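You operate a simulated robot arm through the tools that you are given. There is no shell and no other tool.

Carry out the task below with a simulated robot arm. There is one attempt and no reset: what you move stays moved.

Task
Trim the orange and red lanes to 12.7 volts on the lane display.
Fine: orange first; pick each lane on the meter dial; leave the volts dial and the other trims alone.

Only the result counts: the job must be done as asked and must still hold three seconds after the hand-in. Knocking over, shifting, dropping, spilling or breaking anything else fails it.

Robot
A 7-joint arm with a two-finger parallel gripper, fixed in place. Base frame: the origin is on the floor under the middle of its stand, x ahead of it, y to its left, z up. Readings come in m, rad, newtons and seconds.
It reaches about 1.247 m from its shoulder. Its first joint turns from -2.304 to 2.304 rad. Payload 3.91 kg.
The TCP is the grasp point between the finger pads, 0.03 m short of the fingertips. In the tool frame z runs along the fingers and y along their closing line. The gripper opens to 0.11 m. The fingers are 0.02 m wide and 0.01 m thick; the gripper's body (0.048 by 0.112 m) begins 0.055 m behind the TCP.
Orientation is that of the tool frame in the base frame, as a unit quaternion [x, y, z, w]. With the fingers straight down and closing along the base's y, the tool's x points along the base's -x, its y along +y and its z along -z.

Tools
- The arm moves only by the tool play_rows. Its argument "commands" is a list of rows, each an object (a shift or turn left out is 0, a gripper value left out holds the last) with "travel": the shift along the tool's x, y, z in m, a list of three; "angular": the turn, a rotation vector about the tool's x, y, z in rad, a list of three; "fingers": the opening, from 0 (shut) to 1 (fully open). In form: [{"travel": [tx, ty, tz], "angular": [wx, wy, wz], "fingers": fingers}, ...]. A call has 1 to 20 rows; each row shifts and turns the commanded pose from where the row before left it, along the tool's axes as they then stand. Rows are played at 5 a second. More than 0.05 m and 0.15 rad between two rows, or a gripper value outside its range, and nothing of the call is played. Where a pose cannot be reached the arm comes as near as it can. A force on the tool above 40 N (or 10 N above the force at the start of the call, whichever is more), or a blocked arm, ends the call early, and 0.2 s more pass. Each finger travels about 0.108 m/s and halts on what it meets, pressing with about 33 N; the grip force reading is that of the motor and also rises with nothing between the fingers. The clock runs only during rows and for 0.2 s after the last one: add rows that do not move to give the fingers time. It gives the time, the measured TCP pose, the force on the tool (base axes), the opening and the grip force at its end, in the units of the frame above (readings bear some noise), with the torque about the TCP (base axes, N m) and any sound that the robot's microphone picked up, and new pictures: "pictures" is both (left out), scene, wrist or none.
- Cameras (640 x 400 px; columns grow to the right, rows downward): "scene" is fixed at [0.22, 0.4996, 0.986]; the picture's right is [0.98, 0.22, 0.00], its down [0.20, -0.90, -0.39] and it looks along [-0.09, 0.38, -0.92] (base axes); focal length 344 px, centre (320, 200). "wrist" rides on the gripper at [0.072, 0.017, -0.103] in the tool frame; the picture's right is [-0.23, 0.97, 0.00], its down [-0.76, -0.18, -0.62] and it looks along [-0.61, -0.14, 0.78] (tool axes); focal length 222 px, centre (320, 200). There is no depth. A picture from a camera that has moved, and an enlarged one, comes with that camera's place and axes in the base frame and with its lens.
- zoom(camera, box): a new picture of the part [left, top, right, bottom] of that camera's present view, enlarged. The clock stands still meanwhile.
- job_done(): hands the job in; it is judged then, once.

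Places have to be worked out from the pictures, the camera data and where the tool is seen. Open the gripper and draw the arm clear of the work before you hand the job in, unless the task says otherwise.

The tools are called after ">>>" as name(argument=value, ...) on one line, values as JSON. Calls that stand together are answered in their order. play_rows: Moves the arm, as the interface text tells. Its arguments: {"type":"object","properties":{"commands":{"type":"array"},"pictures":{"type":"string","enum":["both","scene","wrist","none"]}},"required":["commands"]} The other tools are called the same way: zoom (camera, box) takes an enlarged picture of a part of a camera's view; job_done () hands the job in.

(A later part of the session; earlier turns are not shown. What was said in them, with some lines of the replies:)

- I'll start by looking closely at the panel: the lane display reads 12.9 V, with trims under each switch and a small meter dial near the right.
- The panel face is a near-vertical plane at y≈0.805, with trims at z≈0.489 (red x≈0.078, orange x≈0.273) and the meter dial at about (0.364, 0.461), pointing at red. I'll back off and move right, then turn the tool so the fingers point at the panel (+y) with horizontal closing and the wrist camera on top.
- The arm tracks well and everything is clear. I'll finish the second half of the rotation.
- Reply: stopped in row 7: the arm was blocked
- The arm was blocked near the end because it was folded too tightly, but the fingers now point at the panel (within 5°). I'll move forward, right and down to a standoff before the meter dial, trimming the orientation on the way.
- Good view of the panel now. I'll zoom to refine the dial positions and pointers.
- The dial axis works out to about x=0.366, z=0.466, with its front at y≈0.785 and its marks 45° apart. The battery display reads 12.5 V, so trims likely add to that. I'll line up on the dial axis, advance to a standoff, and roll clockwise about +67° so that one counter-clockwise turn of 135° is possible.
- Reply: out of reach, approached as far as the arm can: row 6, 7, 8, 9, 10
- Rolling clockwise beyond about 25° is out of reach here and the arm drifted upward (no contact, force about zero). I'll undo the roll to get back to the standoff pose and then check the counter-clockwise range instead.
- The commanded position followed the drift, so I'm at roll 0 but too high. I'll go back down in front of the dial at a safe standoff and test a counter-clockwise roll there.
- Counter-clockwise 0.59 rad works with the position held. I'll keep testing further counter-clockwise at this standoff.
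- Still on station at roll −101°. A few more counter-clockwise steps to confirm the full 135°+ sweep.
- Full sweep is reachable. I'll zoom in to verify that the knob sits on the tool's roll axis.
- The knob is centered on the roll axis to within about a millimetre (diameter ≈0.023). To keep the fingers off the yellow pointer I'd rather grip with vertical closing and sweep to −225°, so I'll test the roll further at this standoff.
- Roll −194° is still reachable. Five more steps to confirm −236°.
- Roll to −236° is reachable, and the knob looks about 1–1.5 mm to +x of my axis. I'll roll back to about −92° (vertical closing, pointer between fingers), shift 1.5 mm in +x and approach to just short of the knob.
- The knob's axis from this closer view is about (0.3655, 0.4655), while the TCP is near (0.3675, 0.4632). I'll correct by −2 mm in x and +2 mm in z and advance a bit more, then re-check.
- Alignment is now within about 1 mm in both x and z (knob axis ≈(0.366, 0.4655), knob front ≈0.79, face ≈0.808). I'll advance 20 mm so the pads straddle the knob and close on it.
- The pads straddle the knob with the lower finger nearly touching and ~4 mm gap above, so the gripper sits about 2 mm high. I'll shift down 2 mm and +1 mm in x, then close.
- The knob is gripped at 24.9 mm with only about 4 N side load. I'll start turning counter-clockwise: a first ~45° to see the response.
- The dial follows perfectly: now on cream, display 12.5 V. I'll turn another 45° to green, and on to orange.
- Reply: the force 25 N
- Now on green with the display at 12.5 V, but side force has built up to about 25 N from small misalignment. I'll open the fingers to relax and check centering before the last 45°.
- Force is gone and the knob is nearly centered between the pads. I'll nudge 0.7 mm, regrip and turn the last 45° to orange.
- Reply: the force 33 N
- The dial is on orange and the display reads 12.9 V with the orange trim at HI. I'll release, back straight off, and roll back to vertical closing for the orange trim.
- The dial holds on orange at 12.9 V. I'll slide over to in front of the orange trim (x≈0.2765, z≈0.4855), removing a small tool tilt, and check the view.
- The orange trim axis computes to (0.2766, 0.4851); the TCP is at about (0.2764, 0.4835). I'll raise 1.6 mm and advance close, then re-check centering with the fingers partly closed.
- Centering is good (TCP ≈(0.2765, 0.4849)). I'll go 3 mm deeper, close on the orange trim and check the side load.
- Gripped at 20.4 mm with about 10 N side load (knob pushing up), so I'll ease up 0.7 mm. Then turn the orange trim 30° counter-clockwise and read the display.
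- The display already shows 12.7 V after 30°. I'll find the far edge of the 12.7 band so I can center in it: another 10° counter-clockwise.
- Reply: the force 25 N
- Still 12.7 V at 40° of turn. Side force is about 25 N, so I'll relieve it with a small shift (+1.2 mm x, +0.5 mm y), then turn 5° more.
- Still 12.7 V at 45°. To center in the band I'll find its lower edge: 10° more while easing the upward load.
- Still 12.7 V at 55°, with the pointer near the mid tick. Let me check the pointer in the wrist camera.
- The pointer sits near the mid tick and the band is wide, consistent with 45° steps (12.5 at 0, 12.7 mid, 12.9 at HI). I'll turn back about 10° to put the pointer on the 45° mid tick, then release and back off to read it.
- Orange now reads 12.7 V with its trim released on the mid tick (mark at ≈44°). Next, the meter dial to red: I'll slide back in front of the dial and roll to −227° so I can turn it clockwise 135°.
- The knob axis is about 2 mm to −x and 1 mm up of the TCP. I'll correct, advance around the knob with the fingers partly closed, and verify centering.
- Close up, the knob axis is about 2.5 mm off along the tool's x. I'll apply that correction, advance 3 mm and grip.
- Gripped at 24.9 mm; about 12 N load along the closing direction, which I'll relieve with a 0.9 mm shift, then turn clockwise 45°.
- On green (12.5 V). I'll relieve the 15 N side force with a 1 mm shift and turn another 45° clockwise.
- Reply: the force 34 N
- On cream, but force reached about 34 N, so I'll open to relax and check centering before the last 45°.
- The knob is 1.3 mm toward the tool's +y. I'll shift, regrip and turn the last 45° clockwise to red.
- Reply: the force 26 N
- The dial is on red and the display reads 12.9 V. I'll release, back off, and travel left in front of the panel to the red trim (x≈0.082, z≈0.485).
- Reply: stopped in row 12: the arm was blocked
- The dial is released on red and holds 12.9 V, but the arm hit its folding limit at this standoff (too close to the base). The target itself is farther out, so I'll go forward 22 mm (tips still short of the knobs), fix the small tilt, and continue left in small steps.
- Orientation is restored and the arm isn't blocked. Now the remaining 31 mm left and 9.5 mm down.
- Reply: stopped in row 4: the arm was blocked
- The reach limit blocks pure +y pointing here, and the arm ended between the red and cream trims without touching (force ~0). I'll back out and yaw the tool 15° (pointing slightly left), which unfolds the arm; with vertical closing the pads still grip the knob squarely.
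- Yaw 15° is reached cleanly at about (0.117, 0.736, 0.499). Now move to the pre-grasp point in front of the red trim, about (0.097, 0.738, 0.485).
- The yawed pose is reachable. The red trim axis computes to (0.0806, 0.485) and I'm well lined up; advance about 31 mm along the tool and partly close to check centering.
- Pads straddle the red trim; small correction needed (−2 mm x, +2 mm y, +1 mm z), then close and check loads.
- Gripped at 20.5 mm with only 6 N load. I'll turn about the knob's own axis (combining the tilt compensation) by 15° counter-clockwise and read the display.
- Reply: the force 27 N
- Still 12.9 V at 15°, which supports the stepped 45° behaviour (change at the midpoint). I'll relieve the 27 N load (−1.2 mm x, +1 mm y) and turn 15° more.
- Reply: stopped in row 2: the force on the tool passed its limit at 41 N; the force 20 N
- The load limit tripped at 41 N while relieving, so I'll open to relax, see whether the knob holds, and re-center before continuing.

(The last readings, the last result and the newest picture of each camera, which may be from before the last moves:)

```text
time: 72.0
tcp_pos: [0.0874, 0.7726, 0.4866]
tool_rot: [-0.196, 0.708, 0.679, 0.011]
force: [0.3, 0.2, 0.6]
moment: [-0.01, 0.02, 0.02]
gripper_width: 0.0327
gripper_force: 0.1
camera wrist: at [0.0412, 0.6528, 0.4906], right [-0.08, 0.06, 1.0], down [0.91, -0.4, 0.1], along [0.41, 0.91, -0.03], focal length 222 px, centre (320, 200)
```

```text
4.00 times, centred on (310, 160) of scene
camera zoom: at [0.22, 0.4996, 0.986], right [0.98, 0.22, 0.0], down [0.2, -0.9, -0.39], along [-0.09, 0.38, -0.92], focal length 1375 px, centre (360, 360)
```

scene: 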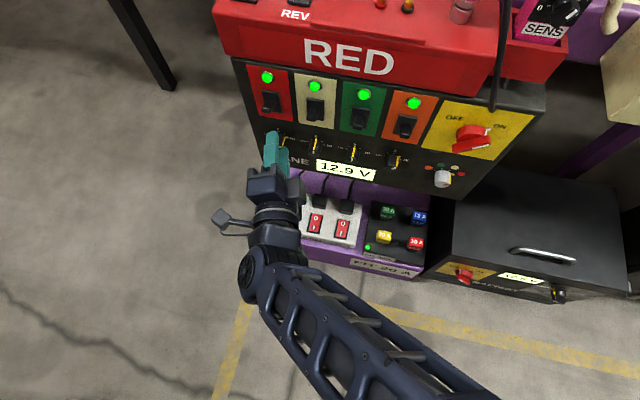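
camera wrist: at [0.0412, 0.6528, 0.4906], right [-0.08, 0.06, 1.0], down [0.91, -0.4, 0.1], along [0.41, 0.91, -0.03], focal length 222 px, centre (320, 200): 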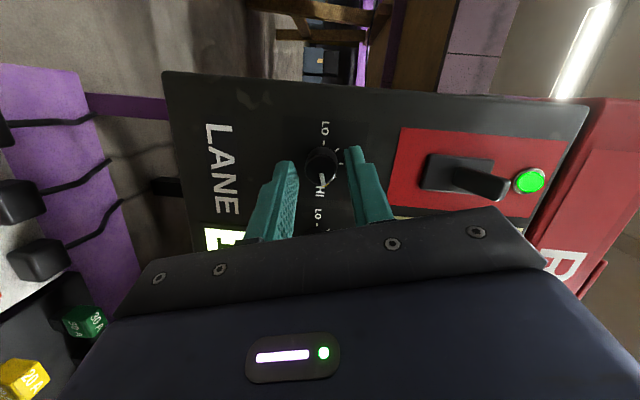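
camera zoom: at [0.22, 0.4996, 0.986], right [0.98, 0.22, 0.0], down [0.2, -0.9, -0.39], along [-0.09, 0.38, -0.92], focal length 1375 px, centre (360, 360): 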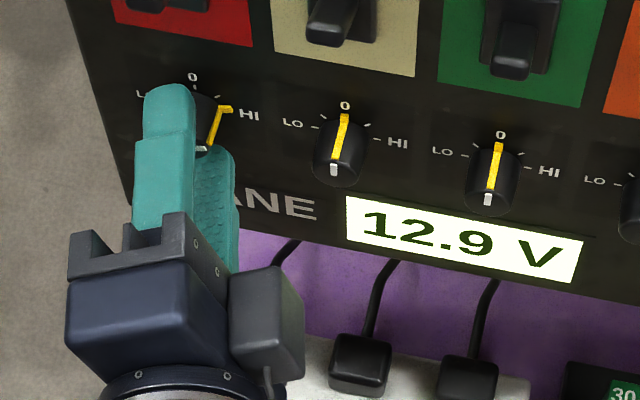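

The knob held at ~17° (pointer ≈73°, still 12.9 V). I'll re-center 0.7 mm, regrip, and turn another 14°.

>>> play_rows(commands=[{"travel": [0, 0.0007, 0]}, {"fingers": 0.2}, {"fingers": 0.12}, {}, {}, {"travel": [0, 0.0008, 0], "angular": [0.0316, 0, -0.118]}, {"travel": [0, 0.0008, 0], "angular": [0.0316, 0, -0.118]}, {}])

>>> zoom(camera="scene", box=[230, 110, 390, 210])

```text
time: 73.8
tcp_pos: [0.0864, 0.7715, 0.4877]
tool_rot: [-0.279, 0.7, 0.65, 0.098]
force: [-0.2, -1.8, 5.1]
moment: [0.14, 0.03, 0.22]
gripper_width: 0.0206
gripper_force: 45.1
camera wrist: at [0.0411, 0.6525, 0.4814], right [-0.32, 0.06, 0.95], down [0.86, -0.4, 0.31], along [0.4, 0.91, 0.07], focal length 222 px, centre (320, 200)
```

scene: 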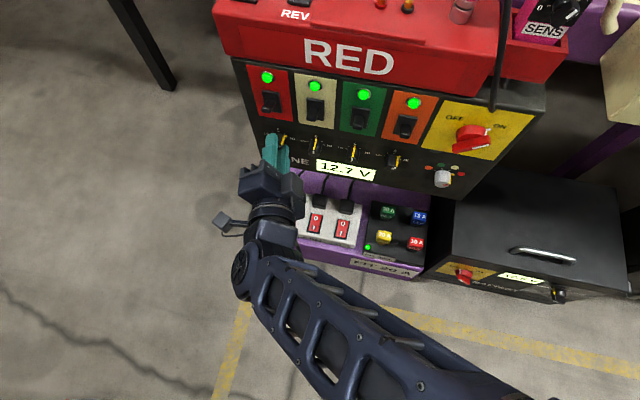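
wrist: 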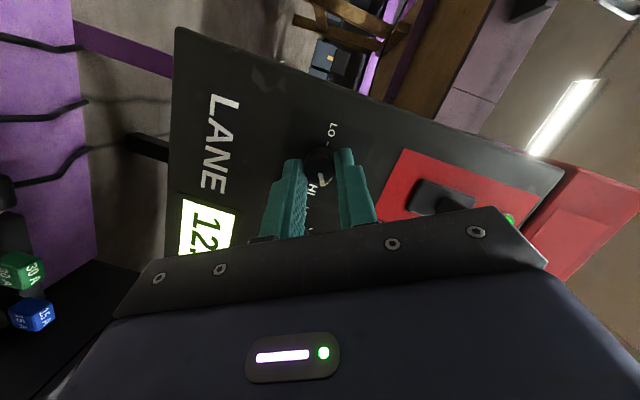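

```text
4.00 times, centred on (310, 160) of scene
camera zoom: at [0.22, 0.4996, 0.986], right [0.98, 0.22, 0.0], down [0.2, -0.9, -0.39], along [-0.09, 0.38, -0.92], focal length 1375 px, centre (360, 360)
```

zoom: 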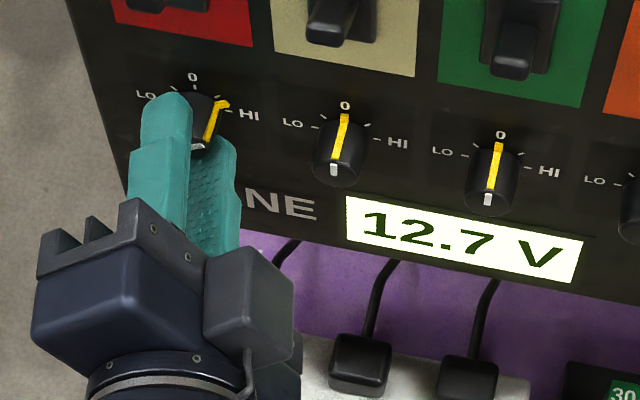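

The red lane now reads 12.7 V with the pointer near 60° and low load. I'll turn 14° more to sit on the mid tick at 45°.

>>> play_rows(commands=[{"travel": [0, 0.0008, 0], "angular": [0.0316, 0, -0.118]}, {"travel": [0, 0.0008, 0], "angular": [0.0316, 0, -0.118]}, {}])

>>> zoom(camera="scene", box=[230, 110, 390, 210])

>>> zoom(camera="wrist", box=[240, 110, 400, 210])

```text
time: 74.6
tcp_pos: [0.0843, 0.772, 0.4887]
tool_rot: [-0.356, 0.683, 0.61, 0.183]
force: [-1.2, 0.8, -2.2]
moment: [-0.22, 0.03, 0.22]
gripper_width: 0.0206
gripper_force: 44.6
camera wrist: at [0.0434, 0.6524, 0.472], right [-0.54, 0.06, 0.84], down [0.76, -0.4, 0.51], along [0.37, 0.91, 0.17], focal length 222 px, centre (320, 200)
```

scene: 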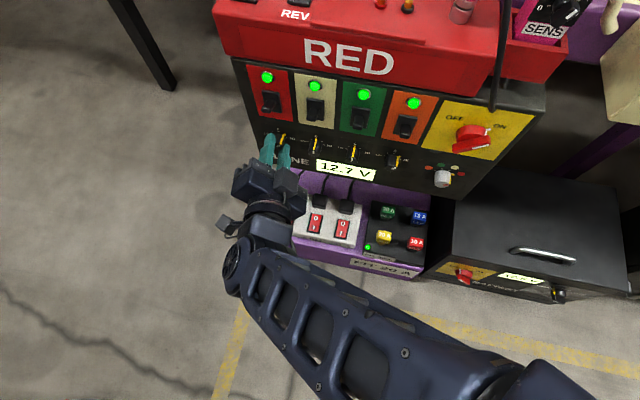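
wrist: 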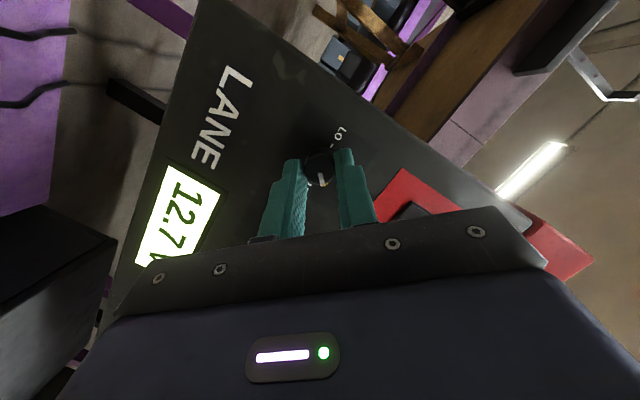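

```text
4.00 times, centred on (310, 160) of scene
camera zoom: at [0.22, 0.4996, 0.986], right [0.98, 0.22, 0.0], down [0.2, -0.9, -0.39], along [-0.09, 0.38, -0.92], focal length 1375 px, centre (360, 360)
```

zoom: 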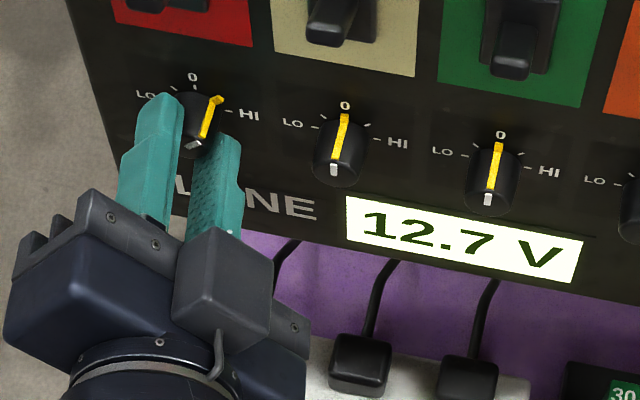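

```text
4.00 times, centred on (320, 160) of wrist
camera zoom: at [0.0434, 0.6524, 0.472], right [-0.54, 0.06, 0.84], down [0.76, -0.4, 0.51], along [0.37, 0.91, 0.17], focal length 888 px, centre (320, 360)
```

zoom: 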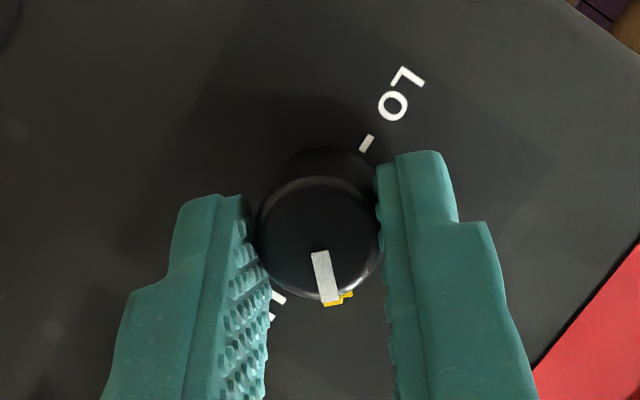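

The red trim is at the mid tick reading 12.7 V with nearly no load. I'll release and back straight out along the tool axis, then read again.

>>> play_rows(commands=[{"fingers": 0.25}, {"fingers": 0.42}, {}, {"travel": [0, 0, -0.012]}, {"travel": [0, 0, -0.012]}, {"travel": [0, 0, -0.008]}, {}])

>>> zoom(camera="scene", box=[230, 110, 390, 210])

>>> zoom(camera="wrist", box=[240, 80, 400, 180])

```text
time: 76.2
tcp_pos: [0.0915, 0.7406, 0.4967]
tool_rot: [-0.356, 0.683, 0.611, 0.182]
force: [0.6, 0.0, -0.2]
moment: [0.04, 0.01, -0.01]
gripper_width: 0.0461
gripper_force: 0.0
camera wrist: at [0.05, 0.6209, 0.4785], right [-0.54, 0.06, 0.84], down [0.76, -0.4, 0.51], along [0.37, 0.91, 0.17], focal length 222 px, centre (320, 200)
```

scene: 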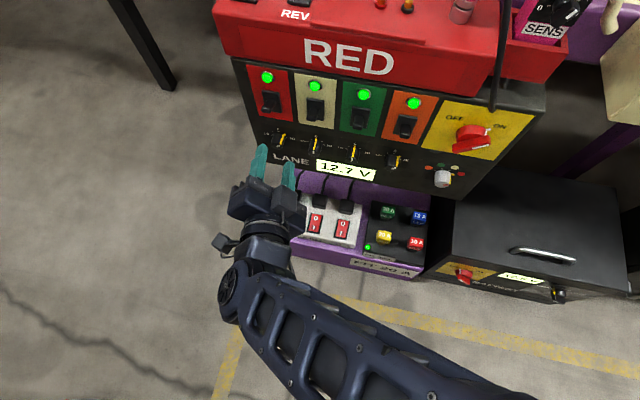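
wrist: 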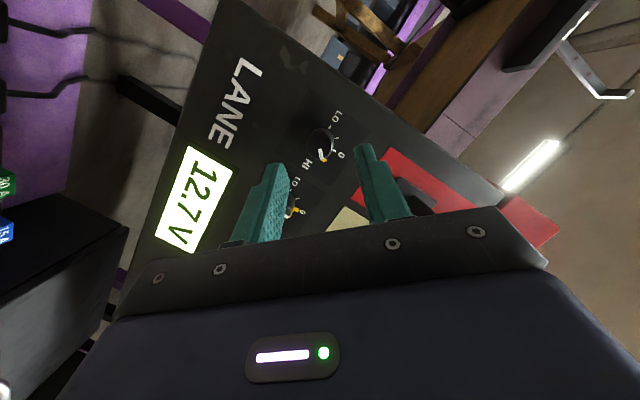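

```text
4.00 times, centred on (310, 160) of scene
camera zoom: at [0.22, 0.4996, 0.986], right [0.98, 0.22, 0.0], down [0.2, -0.9, -0.39], along [-0.09, 0.38, -0.92], focal length 1375 px, centre (360, 360)
```

zoom: 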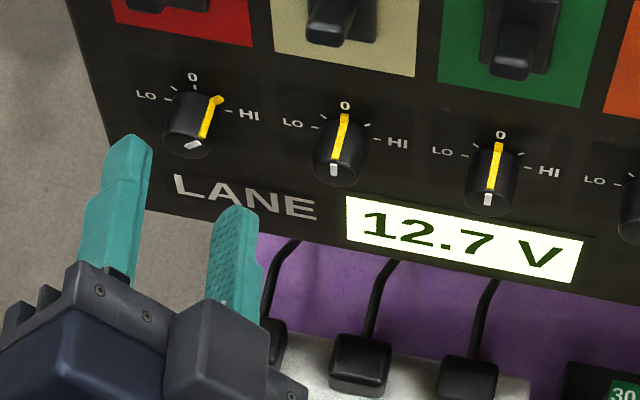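

```text
4.00 times, centred on (320, 130) of wrist
camera zoom: at [0.05, 0.6209, 0.4785], right [-0.54, 0.06, 0.84], down [0.76, -0.4, 0.51], along [0.37, 0.91, 0.17], focal length 888 px, centre (320, 480)
```

zoom: 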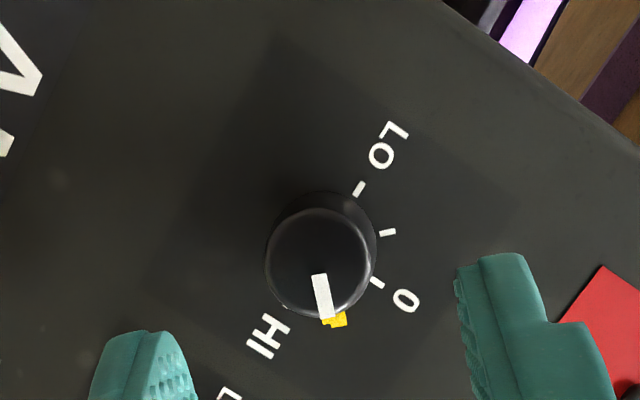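

Released: red reads 12.7 V with its pointer on the mid tick, and cream and green are still at 0. Now I'll draw the arm away to the right and back from the panel.

>>> play_rows(commands=[{"travel": [-0.0164, -0.0213, -0.0201]}, {"travel": [-0.0164, -0.0213, -0.0201]}, {"travel": [-0.0164, -0.0213, -0.0201]}, {"travel": [-0.0164, -0.0213, -0.0201]}, {"travel": [-0.0164, -0.0213, -0.0201]}, {}])

>>> zoom(camera="scene", box=[220, 50, 540, 250])

```text
time: 77.6
tcp_pos: [0.2407, 0.664, 0.4935]
tool_rot: [-0.356, 0.683, 0.611, 0.183]
force: [-0.7, -0.6, 0.1]
moment: [-0.02, 0.01, 0.01]
gripper_width: 0.0461
gripper_force: 0.0
camera wrist: at [0.1989, 0.5445, 0.4754], right [-0.54, 0.06, 0.84], down [0.76, -0.4, 0.51], along [0.37, 0.91, 0.17], focal length 222 px, centre (320, 200)
```

scene: 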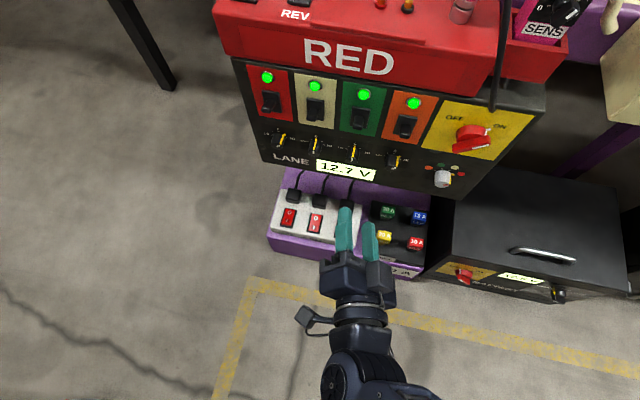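
wrist: 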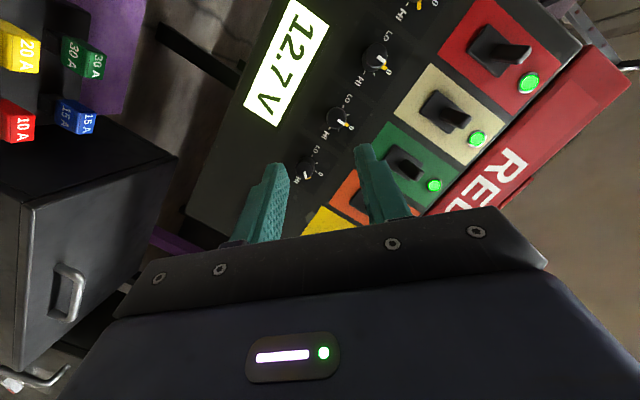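

```text
2.00 times, centred on (380, 150) of scene
camera zoom: at [0.22, 0.4996, 0.986], right [0.98, 0.22, 0.0], down [0.2, -0.9, -0.39], along [-0.09, 0.38, -0.92], focal length 688 px, centre (200, 300)
```

zoom: 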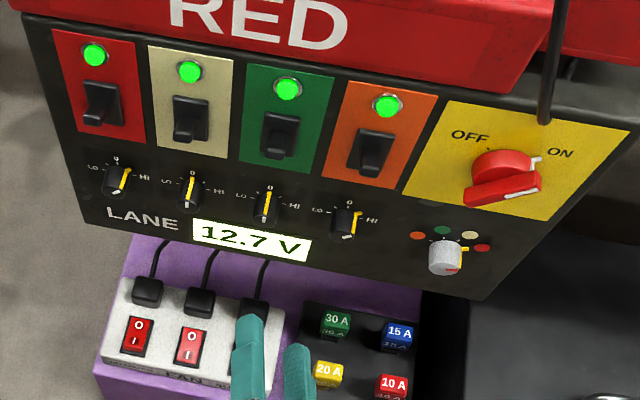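

Everything else looks untouched. I'll back off a bit further, open the gripper fully, and wait a moment to confirm the reading holds.

>>> play_rows(commands=[{"travel": [-0.012, -0.012, -0.012], "fingers": 0.7}, {"travel": [-0.012, -0.012, -0.012], "fingers": 1.0}, {}, {}, {}, {}, {}, {}, {}, {}])

>>> zoom(camera="scene", box=[250, 110, 410, 210])

>>> zoom(camera="scene", box=[380, 90, 600, 310])

```text
time: 79.8
tcp_pos: [0.2779, 0.6474, 0.4979]
tool_rot: [-0.355, 0.683, 0.611, 0.182]
force: [-0.2, 1.0, 0.1]
moment: [0.01, -0.03, 0.0]
gripper_width: 0.1099
gripper_force: 0.0
camera wrist: at [0.2355, 0.5282, 0.48], right [-0.54, 0.06, 0.84], down [0.76, -0.4, 0.51], along [0.37, 0.91, 0.17], focal length 222 px, centre (320, 200)
```

scene: 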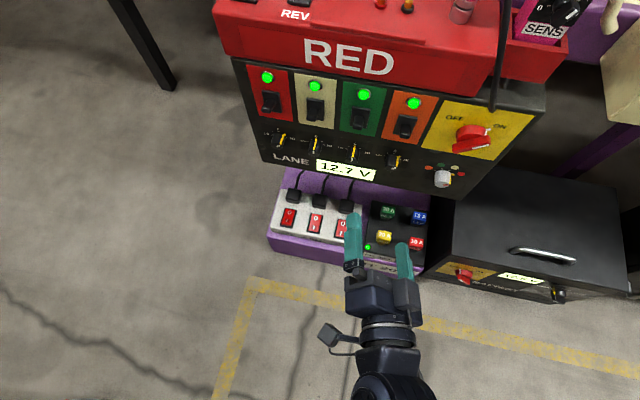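
wrist: 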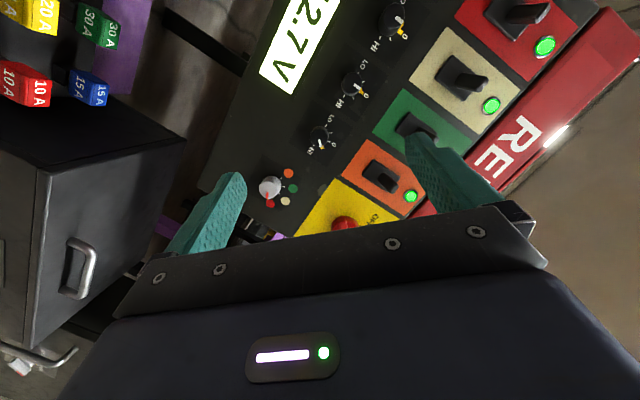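

```text
4.00 times, centred on (330, 160) of scene
camera zoom: at [0.22, 0.4996, 0.986], right [0.98, 0.22, 0.0], down [0.2, -0.9, -0.39], along [-0.09, 0.38, -0.92], focal length 1375 px, centre (280, 360)
```

zoom: 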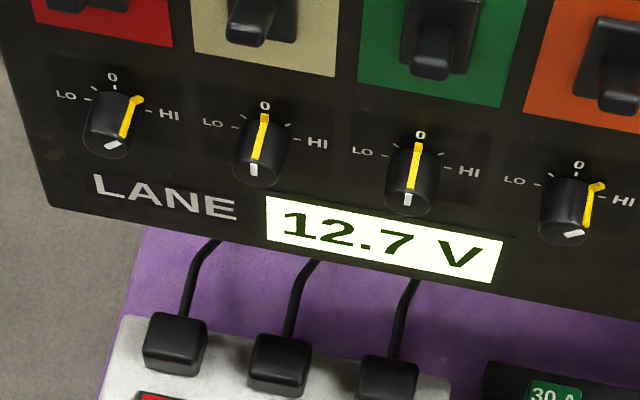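

```text
1.82 times, centred on (490, 200) of scene
camera zoom: at [0.22, 0.4996, 0.986], right [0.98, 0.22, 0.0], down [0.2, -0.9, -0.39], along [-0.09, 0.38, -0.92], focal length 625 px, centre (11, 200)
```

zoom: 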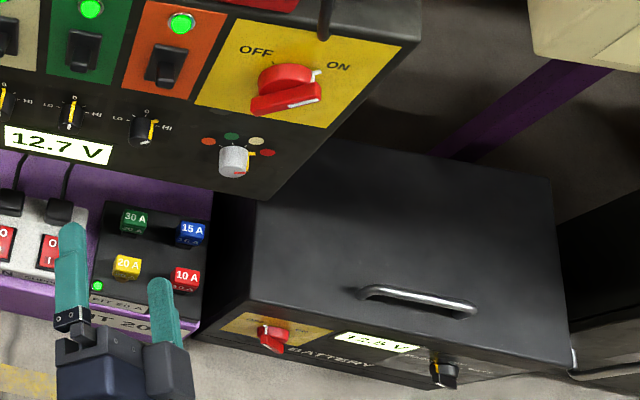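

The red lane holds 12.7 V on the display. The orange trim is still on the mid tick where it read 12.7 V. Cream and green remain at 0, the battery's volts dial is untouched, and the arm is clear with the gripper open. Handing in.

>>> job_done()

```text
The job is handed in.
```

The orange and red lanes are both trimmed to 12.7 V on the lane display, and the job is handed in.

- **Orange (first):** I picked it on the meter dial, turned its trim from HI to the tick midway to 0, and the display went from 12.9 to 12.7 V. I did not switch back to re-read it after trimming red, but its knob has not moved since.
- **Red:** I picked it on the meter dial and did the same. The display went from 12.9 to 12.7 V and still read 12.7 V just before I handed in. The dial is left on red.
- **Left alone:** the cream and green trims are still at 0. The volts dial and the switches were not touched.

While turning the red trim, the load on the tool briefly passed its 40 N limit (41 N) and that move stopped. I released, re-centred and finished the turn at low load. Nothing in the pictures looks shifted, and the arm is clear of the panel with the gripper open.
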